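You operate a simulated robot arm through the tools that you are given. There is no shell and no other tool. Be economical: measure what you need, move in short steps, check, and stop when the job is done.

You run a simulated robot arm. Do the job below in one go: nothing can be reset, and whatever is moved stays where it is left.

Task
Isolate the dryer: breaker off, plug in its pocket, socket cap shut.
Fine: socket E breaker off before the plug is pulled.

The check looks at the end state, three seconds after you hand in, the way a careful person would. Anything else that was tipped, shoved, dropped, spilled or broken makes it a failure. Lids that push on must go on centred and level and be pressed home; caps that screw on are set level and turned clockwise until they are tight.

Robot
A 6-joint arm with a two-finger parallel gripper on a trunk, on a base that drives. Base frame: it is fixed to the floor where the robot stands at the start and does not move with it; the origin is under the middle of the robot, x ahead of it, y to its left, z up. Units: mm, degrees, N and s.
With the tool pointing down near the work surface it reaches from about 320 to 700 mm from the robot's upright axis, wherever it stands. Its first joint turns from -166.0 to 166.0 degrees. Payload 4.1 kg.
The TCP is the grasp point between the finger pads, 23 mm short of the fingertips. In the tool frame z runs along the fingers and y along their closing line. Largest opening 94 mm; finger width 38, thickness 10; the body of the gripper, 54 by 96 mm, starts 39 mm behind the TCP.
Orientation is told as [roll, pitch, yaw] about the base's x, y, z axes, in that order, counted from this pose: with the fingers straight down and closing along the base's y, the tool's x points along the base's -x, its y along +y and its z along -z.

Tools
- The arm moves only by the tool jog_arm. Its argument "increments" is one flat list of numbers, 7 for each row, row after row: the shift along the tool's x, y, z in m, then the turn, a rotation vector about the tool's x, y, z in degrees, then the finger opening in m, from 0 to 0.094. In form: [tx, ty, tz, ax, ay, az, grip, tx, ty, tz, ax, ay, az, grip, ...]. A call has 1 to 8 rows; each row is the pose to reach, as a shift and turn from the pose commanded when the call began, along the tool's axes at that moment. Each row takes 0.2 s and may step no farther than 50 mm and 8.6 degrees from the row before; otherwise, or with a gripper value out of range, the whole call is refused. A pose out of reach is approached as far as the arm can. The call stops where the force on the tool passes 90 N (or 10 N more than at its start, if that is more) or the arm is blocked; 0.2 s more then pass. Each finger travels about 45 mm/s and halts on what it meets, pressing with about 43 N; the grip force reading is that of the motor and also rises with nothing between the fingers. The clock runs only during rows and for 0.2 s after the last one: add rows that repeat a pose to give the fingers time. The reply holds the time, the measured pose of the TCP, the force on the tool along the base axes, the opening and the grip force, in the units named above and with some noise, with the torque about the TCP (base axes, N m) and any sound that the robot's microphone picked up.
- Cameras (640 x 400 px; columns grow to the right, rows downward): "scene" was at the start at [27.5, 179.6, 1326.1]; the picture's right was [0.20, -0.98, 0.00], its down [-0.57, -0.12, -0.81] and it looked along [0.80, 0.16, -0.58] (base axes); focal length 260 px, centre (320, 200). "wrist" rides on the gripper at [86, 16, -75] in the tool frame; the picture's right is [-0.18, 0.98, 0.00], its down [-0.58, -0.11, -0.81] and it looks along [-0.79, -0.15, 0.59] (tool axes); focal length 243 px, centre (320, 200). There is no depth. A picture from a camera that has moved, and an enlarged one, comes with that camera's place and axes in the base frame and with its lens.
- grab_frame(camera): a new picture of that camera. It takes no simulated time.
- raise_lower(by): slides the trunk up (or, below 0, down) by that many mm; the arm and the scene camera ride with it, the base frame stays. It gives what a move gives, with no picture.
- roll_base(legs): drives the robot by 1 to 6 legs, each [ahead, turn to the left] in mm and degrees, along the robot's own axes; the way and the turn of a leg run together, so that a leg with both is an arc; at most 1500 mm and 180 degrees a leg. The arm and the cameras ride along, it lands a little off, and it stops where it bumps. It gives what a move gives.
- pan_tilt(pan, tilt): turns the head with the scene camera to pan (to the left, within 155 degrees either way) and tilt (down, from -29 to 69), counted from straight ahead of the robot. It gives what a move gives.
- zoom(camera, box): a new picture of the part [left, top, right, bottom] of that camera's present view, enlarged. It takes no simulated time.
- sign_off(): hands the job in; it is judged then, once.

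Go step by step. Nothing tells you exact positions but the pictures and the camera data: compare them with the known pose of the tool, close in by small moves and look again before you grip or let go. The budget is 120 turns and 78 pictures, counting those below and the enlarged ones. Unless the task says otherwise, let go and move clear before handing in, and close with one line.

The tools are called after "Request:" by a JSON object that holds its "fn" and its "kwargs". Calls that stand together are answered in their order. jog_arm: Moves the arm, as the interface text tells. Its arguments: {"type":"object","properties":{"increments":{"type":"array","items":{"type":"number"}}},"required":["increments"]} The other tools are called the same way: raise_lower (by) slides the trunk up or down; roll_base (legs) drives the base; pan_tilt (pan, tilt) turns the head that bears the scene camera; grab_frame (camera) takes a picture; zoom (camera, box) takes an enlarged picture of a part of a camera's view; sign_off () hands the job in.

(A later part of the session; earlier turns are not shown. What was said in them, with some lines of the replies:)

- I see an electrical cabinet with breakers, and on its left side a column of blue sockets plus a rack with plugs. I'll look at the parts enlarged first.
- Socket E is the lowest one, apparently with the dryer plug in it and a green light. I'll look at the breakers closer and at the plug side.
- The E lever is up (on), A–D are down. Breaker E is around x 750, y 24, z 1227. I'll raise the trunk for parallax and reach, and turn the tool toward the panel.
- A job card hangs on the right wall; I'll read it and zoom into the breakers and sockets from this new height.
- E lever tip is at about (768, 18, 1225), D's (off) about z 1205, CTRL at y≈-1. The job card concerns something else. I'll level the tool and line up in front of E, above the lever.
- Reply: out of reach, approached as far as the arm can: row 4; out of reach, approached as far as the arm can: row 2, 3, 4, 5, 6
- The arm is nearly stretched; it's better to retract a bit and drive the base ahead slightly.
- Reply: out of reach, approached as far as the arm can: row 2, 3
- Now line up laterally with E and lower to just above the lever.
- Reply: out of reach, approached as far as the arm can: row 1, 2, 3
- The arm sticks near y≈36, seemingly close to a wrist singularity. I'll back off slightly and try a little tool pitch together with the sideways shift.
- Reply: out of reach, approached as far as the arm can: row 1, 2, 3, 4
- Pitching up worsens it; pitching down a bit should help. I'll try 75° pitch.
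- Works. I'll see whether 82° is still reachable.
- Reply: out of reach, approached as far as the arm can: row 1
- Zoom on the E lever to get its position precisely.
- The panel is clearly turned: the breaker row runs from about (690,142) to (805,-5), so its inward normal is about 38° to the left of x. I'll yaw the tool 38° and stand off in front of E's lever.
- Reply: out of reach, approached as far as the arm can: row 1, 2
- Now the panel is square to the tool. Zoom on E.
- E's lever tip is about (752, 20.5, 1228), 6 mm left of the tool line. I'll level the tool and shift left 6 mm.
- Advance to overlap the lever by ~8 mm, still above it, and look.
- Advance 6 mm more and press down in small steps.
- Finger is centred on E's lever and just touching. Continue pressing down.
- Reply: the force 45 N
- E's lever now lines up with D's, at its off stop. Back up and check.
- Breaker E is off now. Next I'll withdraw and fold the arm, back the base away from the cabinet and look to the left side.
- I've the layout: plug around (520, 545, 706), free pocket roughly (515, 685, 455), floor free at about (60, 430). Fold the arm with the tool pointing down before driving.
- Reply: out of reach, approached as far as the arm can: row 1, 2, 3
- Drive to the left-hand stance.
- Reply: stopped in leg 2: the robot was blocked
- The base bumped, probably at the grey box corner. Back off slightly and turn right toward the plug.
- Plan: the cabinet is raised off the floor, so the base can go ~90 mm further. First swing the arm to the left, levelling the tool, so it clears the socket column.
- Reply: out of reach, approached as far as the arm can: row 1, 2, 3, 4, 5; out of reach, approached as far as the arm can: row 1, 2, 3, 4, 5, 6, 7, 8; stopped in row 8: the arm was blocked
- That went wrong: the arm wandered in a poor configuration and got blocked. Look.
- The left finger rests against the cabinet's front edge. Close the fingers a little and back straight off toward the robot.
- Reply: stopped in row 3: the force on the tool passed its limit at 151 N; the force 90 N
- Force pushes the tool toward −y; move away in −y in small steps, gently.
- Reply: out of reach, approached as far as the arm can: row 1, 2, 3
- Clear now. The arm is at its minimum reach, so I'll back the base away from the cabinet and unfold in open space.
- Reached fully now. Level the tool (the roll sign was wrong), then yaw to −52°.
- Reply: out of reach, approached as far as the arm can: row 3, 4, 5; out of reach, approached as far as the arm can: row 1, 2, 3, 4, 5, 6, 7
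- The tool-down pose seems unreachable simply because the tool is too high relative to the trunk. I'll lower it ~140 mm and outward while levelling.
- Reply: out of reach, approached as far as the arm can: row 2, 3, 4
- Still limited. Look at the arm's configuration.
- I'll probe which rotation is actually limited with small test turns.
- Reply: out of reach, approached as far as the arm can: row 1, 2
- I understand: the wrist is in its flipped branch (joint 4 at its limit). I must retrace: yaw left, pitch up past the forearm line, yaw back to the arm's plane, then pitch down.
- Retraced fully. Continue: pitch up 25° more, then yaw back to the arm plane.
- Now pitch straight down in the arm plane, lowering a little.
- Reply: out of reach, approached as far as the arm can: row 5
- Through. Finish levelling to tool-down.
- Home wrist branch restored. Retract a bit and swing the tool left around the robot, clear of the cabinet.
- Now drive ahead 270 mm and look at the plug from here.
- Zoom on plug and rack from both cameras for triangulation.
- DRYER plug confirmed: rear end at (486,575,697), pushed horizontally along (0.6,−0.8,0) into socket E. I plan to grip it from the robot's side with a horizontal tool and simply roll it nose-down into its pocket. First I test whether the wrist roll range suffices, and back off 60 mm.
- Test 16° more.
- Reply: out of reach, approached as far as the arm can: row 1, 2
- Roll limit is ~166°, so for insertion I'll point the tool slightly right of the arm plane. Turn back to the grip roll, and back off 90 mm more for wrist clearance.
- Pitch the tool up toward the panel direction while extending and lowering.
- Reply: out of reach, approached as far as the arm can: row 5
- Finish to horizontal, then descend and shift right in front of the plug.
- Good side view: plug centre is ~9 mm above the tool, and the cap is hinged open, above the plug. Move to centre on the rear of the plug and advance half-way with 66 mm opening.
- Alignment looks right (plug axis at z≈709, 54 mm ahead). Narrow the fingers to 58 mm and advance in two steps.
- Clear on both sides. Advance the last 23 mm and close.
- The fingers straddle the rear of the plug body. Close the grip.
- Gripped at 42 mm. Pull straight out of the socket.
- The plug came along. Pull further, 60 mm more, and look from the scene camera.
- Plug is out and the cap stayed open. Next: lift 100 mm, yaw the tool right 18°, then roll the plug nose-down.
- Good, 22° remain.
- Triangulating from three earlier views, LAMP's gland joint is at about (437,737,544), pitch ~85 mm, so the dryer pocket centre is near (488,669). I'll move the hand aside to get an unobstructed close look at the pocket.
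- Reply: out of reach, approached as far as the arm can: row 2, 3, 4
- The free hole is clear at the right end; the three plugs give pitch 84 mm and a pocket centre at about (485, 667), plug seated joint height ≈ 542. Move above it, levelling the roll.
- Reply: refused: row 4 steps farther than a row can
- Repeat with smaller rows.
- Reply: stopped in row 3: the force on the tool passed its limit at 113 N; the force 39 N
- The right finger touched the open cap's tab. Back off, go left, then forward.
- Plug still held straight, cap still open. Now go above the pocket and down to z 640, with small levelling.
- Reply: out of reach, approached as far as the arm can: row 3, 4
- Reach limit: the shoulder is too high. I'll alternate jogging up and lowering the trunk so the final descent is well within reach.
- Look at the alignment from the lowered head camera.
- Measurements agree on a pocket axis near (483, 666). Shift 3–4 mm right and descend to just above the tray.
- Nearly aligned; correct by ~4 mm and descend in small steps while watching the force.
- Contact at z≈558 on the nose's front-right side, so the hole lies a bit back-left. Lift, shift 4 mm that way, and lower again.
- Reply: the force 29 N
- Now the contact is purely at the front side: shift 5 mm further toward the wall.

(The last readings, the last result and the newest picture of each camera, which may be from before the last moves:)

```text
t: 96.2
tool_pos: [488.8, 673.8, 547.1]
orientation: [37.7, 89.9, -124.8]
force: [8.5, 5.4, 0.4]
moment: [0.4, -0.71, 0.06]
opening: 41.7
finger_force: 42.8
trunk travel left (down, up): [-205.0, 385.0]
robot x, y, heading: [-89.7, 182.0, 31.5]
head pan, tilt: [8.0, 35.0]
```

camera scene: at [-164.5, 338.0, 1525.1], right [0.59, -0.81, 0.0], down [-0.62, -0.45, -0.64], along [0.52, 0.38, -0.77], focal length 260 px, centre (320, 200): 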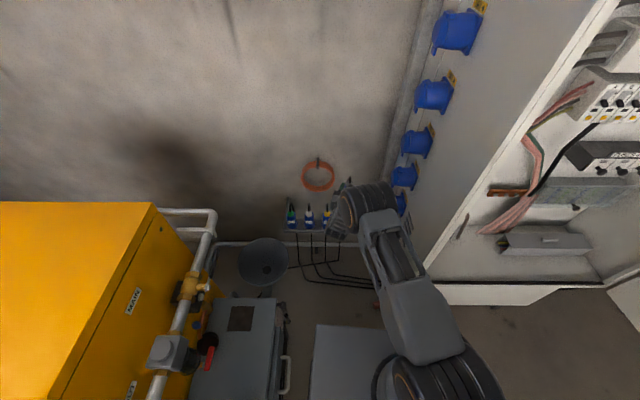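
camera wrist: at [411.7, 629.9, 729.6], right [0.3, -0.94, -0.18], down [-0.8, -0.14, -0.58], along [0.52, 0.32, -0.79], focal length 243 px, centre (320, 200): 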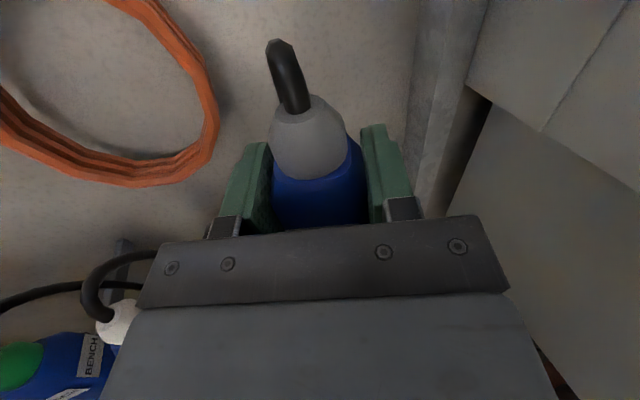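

The nose is entering (z 547) with a light side load. Ease 2 mm toward the wall and continue down.

Request:
{"fn": "jog_arm", "kwargs": {"increments": [0, -0.0007, 0.002, 0, 0, 0, 0.035, -0.006, -0.0007, 0.002, 0, 0, 0, 0.035, -0.012, -0.0007, 0.002, 0, 0, 0, 0.035]}}

```text
t: 97.0
tool_pos: [490.5, 676.2, 536.6]
orientation: [136.1, 90.0, -26.5]
force: [-0.9, 0.6, -1.2]
moment: [0.0, 0.02, -0.01]
opening: 41.6
finger_force: 43.4
trunk travel left (down, up): [-205.0, 385.0]
robot x, y, heading: [-92.2, 181.9, 31.3]
head pan, tilt: [8.0, 35.0]
```

Free of load at z 537. Continue down until it seats.

Request:
{"fn": "jog_arm", "kwargs": {"increments": [-0.005, 0, 0, 0, 0, 0, 0.035, -0.01, 0, 0, 0, 0, 0, 0.035]}}

Request:
{"fn": "pan_tilt", "kwargs": {"pan": 8, "tilt": 48}}

Request:
{"fn": "zoom", "kwargs": {"camera": "scene", "box": [260, 100, 410, 200]}}

```text
t: 97.6
tool_pos: [490.2, 676.8, 536.0]
orientation: [-165.9, 89.1, 31.6]
force: [-5.0, -4.7, 32.7]
moment: [-0.26, -0.51, -0.12]
opening: 41.8
finger_force: 43.1
trunk travel left (down, up): [-205.0, 385.0]
robot x, y, heading: [-92.2, 185.0, 31.1]
head pan, tilt: [8.0, 35.0]
```

```text
t: 98.4
tool_pos: [489.4, 678.0, 533.9]
orientation: [-163.4, 89.1, 34.1]
force: [-1.9, -0.7, 34.5]
moment: [-0.38, -0.29, -0.12]
opening: 41.6
finger_force: 43.1
trunk travel left (down, up): [-205.0, 385.0]
robot x, y, heading: [-88.3, 178.7, 30.9]
head pan, tilt: [8.0, 48.0]
```

```text
4.00 times, centred on (335, 150) of scene
camera zoom: at [-169.1, 339.5, 1238.1], right [0.63, -0.77, 0.0], down [-0.57, -0.47, -0.67], along [0.52, 0.43, -0.74], focal length 1040 px, centre (260, 400)
```

zoom: 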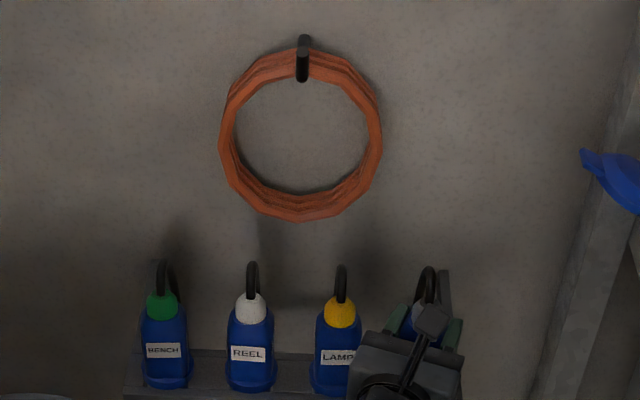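

It seats at z≈535 with 33 N, level with its neighbours. Open the fingers and look.

Request:
{"fn": "jog_arm", "kwargs": {"increments": [0.001, 0, 0, 0, 0, 0, 0.046, 0.001, 0, 0, 0, 0, 0, 0.056, 0.001, 0, 0, 0, 0, 0, 0.06]}}

Request:
{"fn": "grab_frame", "kwargs": {"camera": "wrist"}}

```text
t: 99.2
tool_pos: [489.5, 674.5, 526.1]
orientation: [55.1, 90.0, -107.3]
force: [0.1, 0.4, 0.7]
moment: [-0.04, -0.01, 0.01]
opening: 59.7
finger_force: 0.1
trunk travel left (down, up): [-205.0, 385.0]
robot x, y, heading: [-85.5, 180.9, 31.3]
head pan, tilt: [8.0, 48.0]
```

```text
14 pictures are left
camera wrist: at [423.5, 637.9, 612.9], right [0.3, -0.94, -0.18], down [-0.8, -0.14, -0.58], along [0.52, 0.32, -0.79], focal length 243 px, centre (320, 200)
```

wrist: 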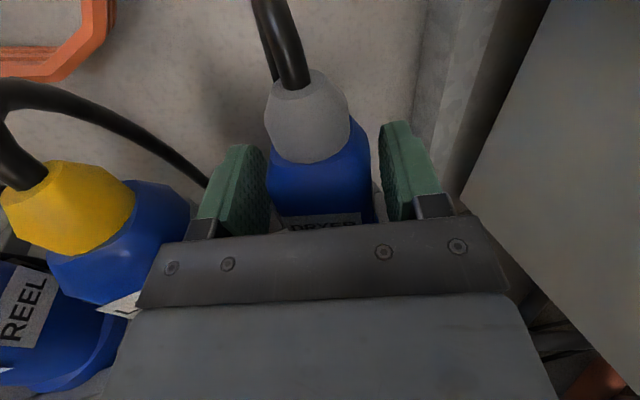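

The plug stands on its own in the pocket. Retreat straight back.

Request:
{"fn": "jog_arm", "kwargs": {"increments": [0, 0, -0.03, 0, 0, 0, 0.06, 0, 0, -0.06, 0, 0, 0, 0.06, 0, 0, -0.1, 0, 0, 0, 0.06, 0.04, 0, -0.13, 0, 0, 0, 0.06, 0.08, 0, -0.15, 0, 0, 0, 0.06]}}

Request:
{"fn": "grab_frame", "kwargs": {"camera": "wrist"}}

Request:
{"fn": "grab_frame", "kwargs": {"camera": "scene"}}

```text
t: 100.4
tool_pos: [344.1, 634.5, 606.3]
orientation: [86.4, 89.9, -76.1]
force: [0.4, 0.5, -0.4]
moment: [0.0, -0.02, -0.01]
opening: 60.1
finger_force: 0.1
trunk travel left (down, up): [-205.0, 385.0]
robot x, y, heading: [-88.5, 182.7, 31.4]
head pan, tilt: [8.0, 48.0]
```

```text
13 pictures are left
camera wrist: at [279.0, 596.3, 691.9], right [0.3, -0.94, -0.18], down [-0.8, -0.14, -0.58], along [0.52, 0.32, -0.79], focal length 243 px, centre (320, 200)
```

wrist: 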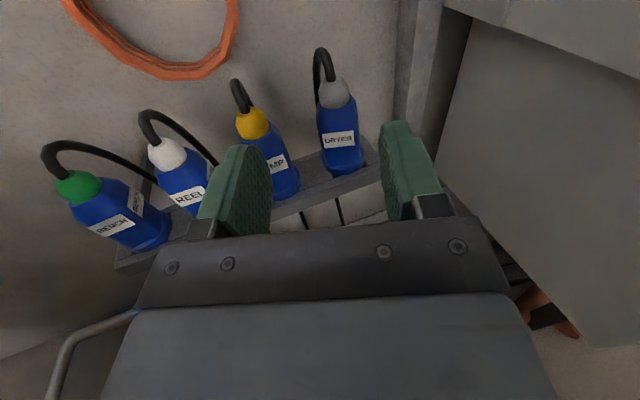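

```text
12 pictures are left
camera scene: at [-166.2, 341.9, 1237.8], right [0.63, -0.77, 0.0], down [-0.58, -0.47, -0.67], along [0.52, 0.42, -0.74], focal length 260 px, centre (320, 200)
```

scene: 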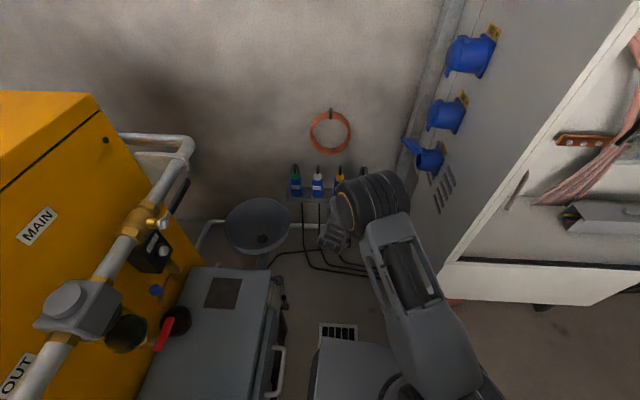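

Dryer plug sits in its pocket like the others. Now the cap: raise the trunk back, return to the earlier grip orientation with closed fingers, and sweep the cap down and shut.

Request:
{"fn": "raise_lower", "kwargs": {"by": 290}}

Request:
{"fn": "jog_arm", "kwargs": {"increments": [0, 0, 0, 0, 0, -8.5, 0.04, 0, 0, 0, 0, 0, -17, 0.02, 0, 0, 0, 0, 0, -25.5, 0.0, 0, 0, 0, 0, 0, -34, 0.0, 0, 0, 0, 0, 0, -42.5, 0.0, 0, 0, 0, 0, 0, -51, 0.0, 0, 0, 0, 0, 0, -59.5, 0.0, 0, 0, 0, 0, 0, -68, 0.0]}}

Request:
{"fn": "jog_arm", "kwargs": {"increments": [0, 0, 0, 0, 0, -7.5, 0.0, 0, 0, 0, 0, 0, -15, 0.0, 0, 0, 0, 0, 0, -22, 0.0]}}

Request:
{"fn": "jog_arm", "kwargs": {"increments": [0, 0, 0, 0, 7, 0, 0.0, 0, 0, 0, 0, 14, 0, 0.0, 0, 0, 0, 0, 20, 0, 0.0]}}

```text
t: 103.3
tool_pos: [344.7, 634.8, 896.6]
orientation: [141.8, 90.0, -20.8]
force: [-0.9, -0.7, 0.4]
moment: [0.01, 0.02, 0.0]
opening: 60.1
finger_force: 0.0
trunk travel left (down, up): [-495.0, 95.0]
robot x, y, heading: [-92.2, 182.8, 31.2]
head pan, tilt: [8.0, 48.0]
```

```text
t: 105.1
tool_pos: [344.7, 634.1, 895.7]
orientation: [89.9, 21.8, -72.5]
force: [-0.6, 0.2, 0.6]
moment: [0.02, 0.0, -0.02]
opening: 0.0
finger_force: 42.6
trunk travel left (down, up): [-495.0, 95.0]
robot x, y, heading: [-89.5, 183.2, 31.4]
head pan, tilt: [8.0, 48.0]
```

```text
t: 105.9
tool_pos: [345.2, 632.7, 895.3]
orientation: [90.0, -0.2, -72.5]
force: [0.0, -0.2, -0.9]
moment: [0.03, -0.01, 0.01]
opening: 0.0
finger_force: 42.4
trunk travel left (down, up): [-495.0, 95.0]
robot x, y, heading: [-91.4, 183.9, 31.3]
head pan, tilt: [8.0, 48.0]
```

```text
t: 106.7
tool_pos: [345.1, 633.7, 897.6]
orientation: [90.0, 0.0, -52.4]
force: [0.6, 0.1, 0.1]
moment: [-0.02, -0.01, 0.01]
opening: 0.0
finger_force: 42.9
trunk travel left (down, up): [-495.0, 95.0]
robot x, y, heading: [-88.1, 185.8, 31.5]
head pan, tilt: [8.0, 48.0]
```

Move to in front of the cap, above it, and look.

Request:
{"fn": "jog_arm", "kwargs": {"increments": [-0.036, -0.017, 0, 0, 0, 0, 0, -0.072, -0.034, 0, 0, 0, 0, 0, -0.107, -0.05, 0, 0, 0, 0, 0, -0.142, -0.067, 0, 0, 0, 0, 0]}}

Request:
{"fn": "grab_frame", "kwargs": {"camera": "wrist"}}

```text
t: 107.7
tool_pos: [431.6, 519.5, 826.3]
orientation: [90.0, 0.0, -52.5]
force: [0.2, 0.2, -0.2]
moment: [0.0, -0.02, -0.05]
opening: 0.0
finger_force: 42.6
trunk travel left (down, up): [-495.0, 95.0]
robot x, y, heading: [-88.9, 182.1, 31.4]
head pan, tilt: [8.0, 48.0]
```

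```text
11 pictures are left
camera wrist: at [319.8, 543.3, 842.6], right [0.11, -0.15, 0.98], down [-0.29, -0.95, -0.11], along [0.95, -0.27, -0.15], focal length 243 px, centre (320, 200)
```

wrist: 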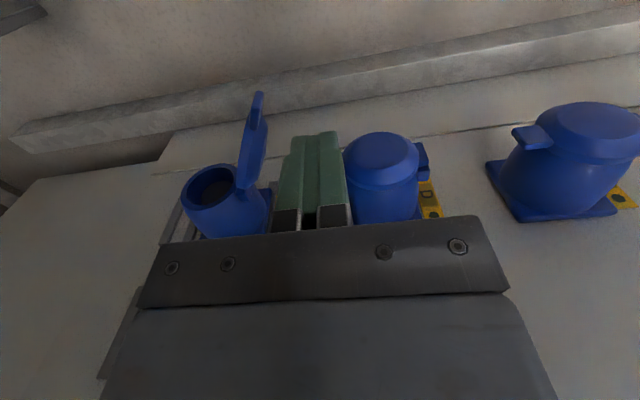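

Cap tip at about 158 mm out, z 786; finger is above it. Advance over the cap, then sweep down.

Request:
{"fn": "jog_arm", "kwargs": {"increments": [0, 0, 0.036, 0, 0, 0, 0, 0, 0, 0.073, 0, 0, 0, 0]}}

Request:
{"fn": "jog_arm", "kwargs": {"increments": [0, -0.02, 0, 0, 0, 0, 0, 0, -0.04, 0, 0, 0, 0, 0, 0, -0.06, 0, 0, 0, 0, 0, 0, -0.08, 0, 0, 0, 0, 0]}}

Request:
{"fn": "grab_frame", "kwargs": {"camera": "wrist"}}

```text
t: 108.3
tool_pos: [488.2, 567.1, 831.7]
orientation: [90.0, 0.1, -52.5]
force: [-0.1, 0.1, 0.5]
moment: [0.0, 0.01, 0.01]
opening: 0.2
finger_force: 42.4
trunk travel left (down, up): [-495.0, 95.0]
robot x, y, heading: [-89.0, 183.2, 31.5]
head pan, tilt: [8.0, 48.0]
```

```text
t: 109.3
tool_pos: [488.7, 563.5, 749.6]
orientation: [90.0, 0.0, -52.5]
force: [0.6, 0.0, -0.1]
moment: [0.03, 0.0, -0.04]
opening: 0.1
finger_force: 42.9
trunk travel left (down, up): [-495.0, 95.0]
robot x, y, heading: [-94.0, 184.2, 31.4]
head pan, tilt: [8.0, 48.0]
```

```text
10 pictures are left
camera wrist: at [376.7, 587.2, 765.6], right [0.11, -0.15, 0.98], down [-0.29, -0.95, -0.11], along [0.95, -0.27, -0.15], focal length 243 px, centre (320, 200)
```

wrist: 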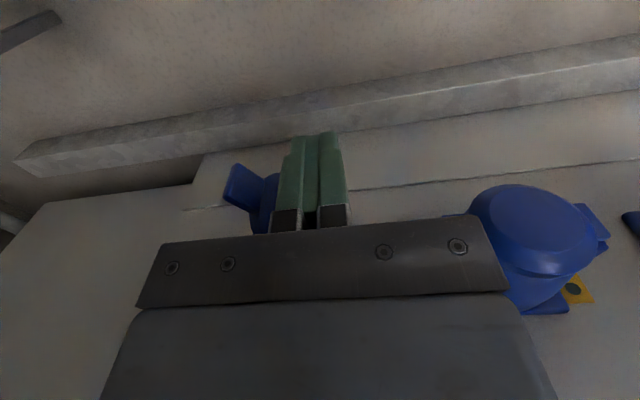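

The cap is swinging down under the finger. Continue down, then push toward the socket.

Request:
{"fn": "jog_arm", "kwargs": {"increments": [0, -0.018, 0, 0, 0, 0, 0, 0, -0.036, 0, 0, 0, 0, 0, -0.006, -0.05, 0, 0, 0, 0, 0, -0.014, -0.055, 0, 0, 0, 0, 0, -0.022, -0.055, 0, 0, 0, 0, 0, -0.028, -0.052, 0, 0, 0, 0, 0]}}

Request:
{"fn": "grab_frame", "kwargs": {"camera": "wrist"}}

```text
t: 110.7
tool_pos: [506.9, 544.0, 697.5]
orientation: [90.1, 0.0, -52.5]
force: [0.0, -0.4, -0.3]
moment: [-0.02, -0.02, 0.02]
opening: 0.0
finger_force: 42.5
trunk travel left (down, up): [-495.0, 95.0]
robot x, y, heading: [-90.1, 184.5, 31.3]
head pan, tilt: [8.0, 48.0]
```

```text
9 pictures are left
camera wrist: at [395.1, 567.0, 712.5], right [0.11, -0.15, 0.98], down [-0.29, -0.95, -0.11], along [0.95, -0.27, -0.15], focal length 243 px, centre (320, 200)
```

wrist: 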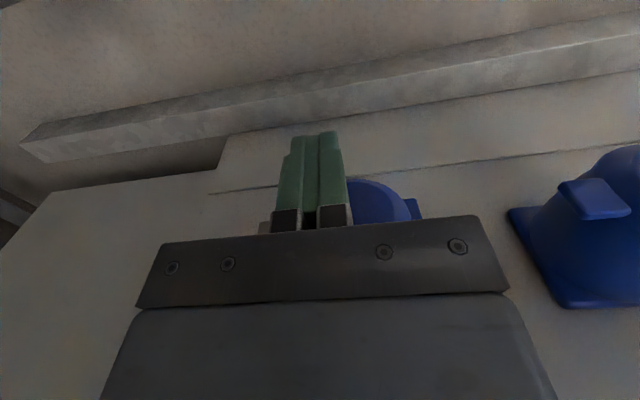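

Nearly closed. Press home along the socket axis at its centre height, until force builds.

Request:
{"fn": "jog_arm", "kwargs": {"increments": [-0.004, 0.006, 0, 0, 0, 0, 0, -0.009, 0.008, 0, 0, 0, 0, 0, -0.014, 0.008, 0, 0, 0, 0, 0, -0.019, 0.008, 0, 0, 0, 0, 0, -0.023, 0.008, 0, 0, 0, 0, 0]}}

```text
t: 111.9
tool_pos: [509.1, 539.4, 701.4]
orientation: [89.6, -0.6, -50.5]
force: [-58.9, 54.1, -14.8]
moment: [-0.18, -0.51, -0.82]
opening: 0.0
finger_force: 42.1
trunk travel left (down, up): [-495.0, 95.0]
robot x, y, heading: [-88.1, 182.2, 32.5]
head pan, tilt: [8.0, 48.0]
```

80 N press reached. Back off and inspect.

Request:
{"fn": "jog_arm", "kwargs": {"increments": [0.025, 0, 0, 0, 0, 0, 0, 0.05, 0, -0.01, 0, 0, 0, 0, 0.06, 0, -0.05, 0, 0, 0, 0, 0.065, 0, -0.095, 0, 0, 0, 0]}}

Request:
{"fn": "grab_frame", "kwargs": {"camera": "wrist"}}

```text
t: 112.9
tool_pos: [404.7, 516.9, 707.3]
orientation: [90.2, 0.0, -52.5]
force: [0.6, -0.4, -0.1]
moment: [-0.02, 0.01, 0.01]
opening: 0.0
finger_force: 42.4
trunk travel left (down, up): [-495.0, 95.0]
robot x, y, heading: [-92.4, 183.4, 31.4]
head pan, tilt: [8.0, 48.0]
```

```text
8 pictures are left
camera wrist: at [293.2, 540.4, 722.6], right [0.11, -0.15, 0.98], down [-0.29, -0.95, -0.11], along [0.95, -0.27, -0.15], focal length 243 px, centre (320, 200)
```

wrist: 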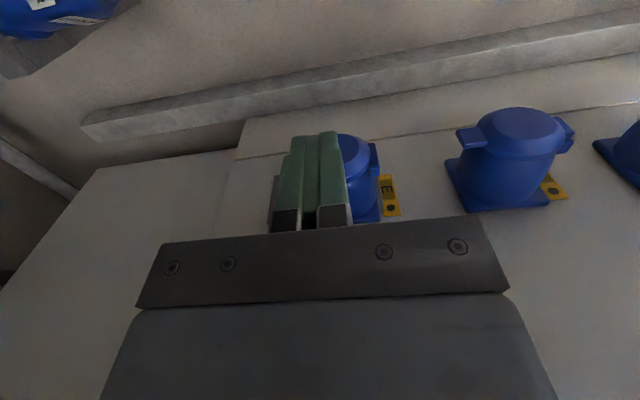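

The finger hides it; move aside and look again from both cameras.

Request:
{"fn": "jog_arm", "kwargs": {"increments": [0.01, 0.04, -0.01, 0, 0, 0, 0, 0.03, 0.08, -0.02, 0, 0, 0, 0, 0.05, 0.11, -0.03, 0, 0, 0, 0]}}

Request:
{"fn": "zoom", "kwargs": {"camera": "wrist", "box": [120, 60, 440, 260]}}

Request:
{"fn": "pan_tilt", "kwargs": {"pan": 5, "tilt": 48}}

Request:
{"fn": "grab_frame", "kwargs": {"camera": "scene"}}

```text
t: 113.7
tool_pos: [350.8, 541.4, 813.1]
orientation: [90.1, 0.0, -52.4]
force: [-0.5, 0.1, -0.2]
moment: [0.0, 0.0, -0.03]
opening: 0.0
finger_force: 42.8
trunk travel left (down, up): [-495.0, 95.0]
robot x, y, heading: [-92.2, 183.2, 31.2]
head pan, tilt: [8.0, 48.0]
```

```text
2.00 times, centred on (280, 160) of wrist
camera zoom: at [239.2, 564.5, 827.6], right [0.11, -0.15, 0.98], down [-0.29, -0.95, -0.11], along [0.95, -0.27, -0.15], focal length 485 px, centre (400, 280)
```

zoom: 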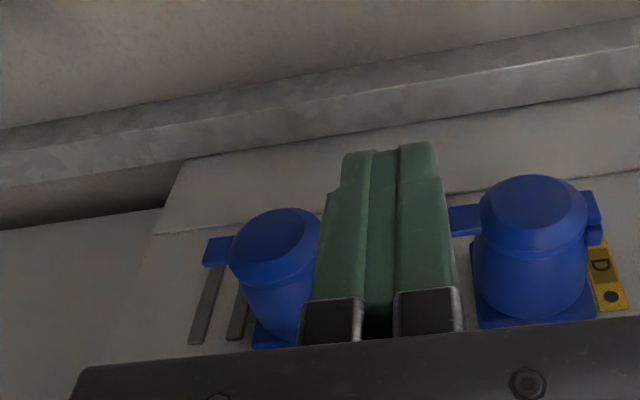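

```text
t: 114.3
tool_pos: [352.0, 538.9, 812.3]
orientation: [90.0, 0.0, -52.6]
force: [0.0, -0.9, 0.1]
moment: [0.0, -0.02, 0.02]
opening: 0.2
finger_force: 42.6
trunk travel left (down, up): [-495.0, 95.0]
robot x, y, heading: [-91.4, 183.9, 31.4]
head pan, tilt: [5.0, 48.0]
```

```text
6 pictures are left
camera scene: at [-164.2, 338.7, 1527.9], right [0.59, -0.81, 0.0], down [-0.6, -0.44, -0.67], along [0.54, 0.4, -0.74], focal length 260 px, centre (320, 200)
```

scene: 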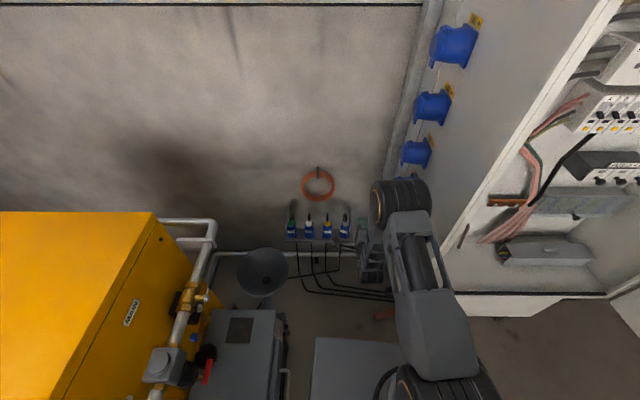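

The E cap looks shut exactly like D's. Final check of the rack and the breakers.

Request:
{"fn": "zoom", "kwargs": {"camera": "scene", "box": [275, 195, 375, 262]}}

Request:
{"fn": "zoom", "kwargs": {"camera": "scene", "box": [560, 70, 640, 150]}}

```text
5.97 times, centred on (325, 228) of scene
camera zoom: at [-164.2, 338.7, 1527.9], right [0.59, -0.81, 0.0], down [-0.6, -0.44, -0.67], along [0.54, 0.4, -0.74], focal length 1553 px, centre (290, 30)
```

zoom: 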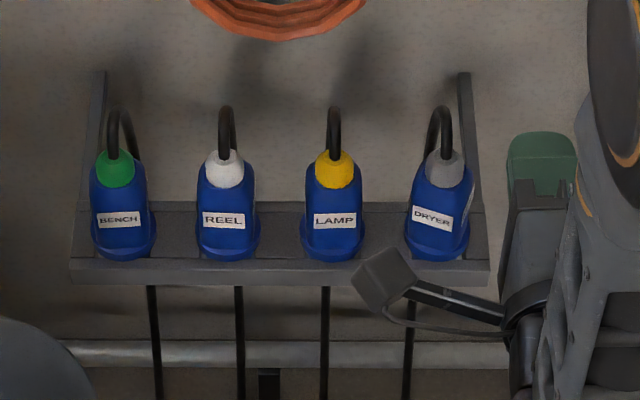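

```text
5.00 times, centred on (600, 110) of scene
camera zoom: at [-164.2, 338.7, 1527.9], right [0.59, -0.81, 0.0], down [-0.6, -0.44, -0.67], along [0.54, 0.4, -0.74], focal length 1300 px, centre (-1080, 650)
```

zoom: 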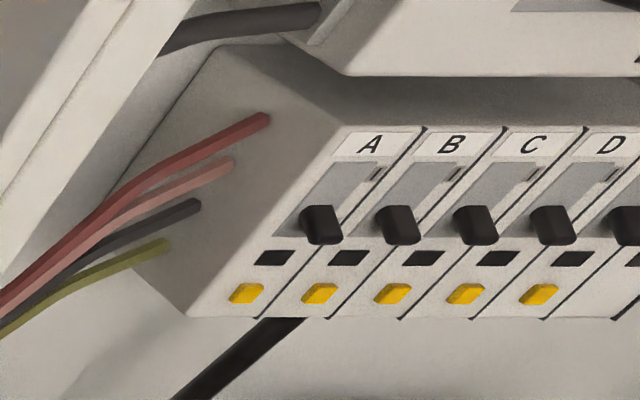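

The DRYER plug sits upright at the same height as its neighbours. The E lever is down with A–D, the cap is shut and the arm is clear, so I'm handing in.

Request:
{"fn": "sign_off", "kwargs": {}}

```text
The job is handed in.
```

The dryer is isolated: breaker E was switched off before the plug was pulled, the DRYER plug is seated in its pocket, and the socket E cap is pressed shut; on the way the base bumped once, probably on the grey box, and the gripper hit the cabinet's front edge and the open cap, with no damage or shift seen in the pictures.
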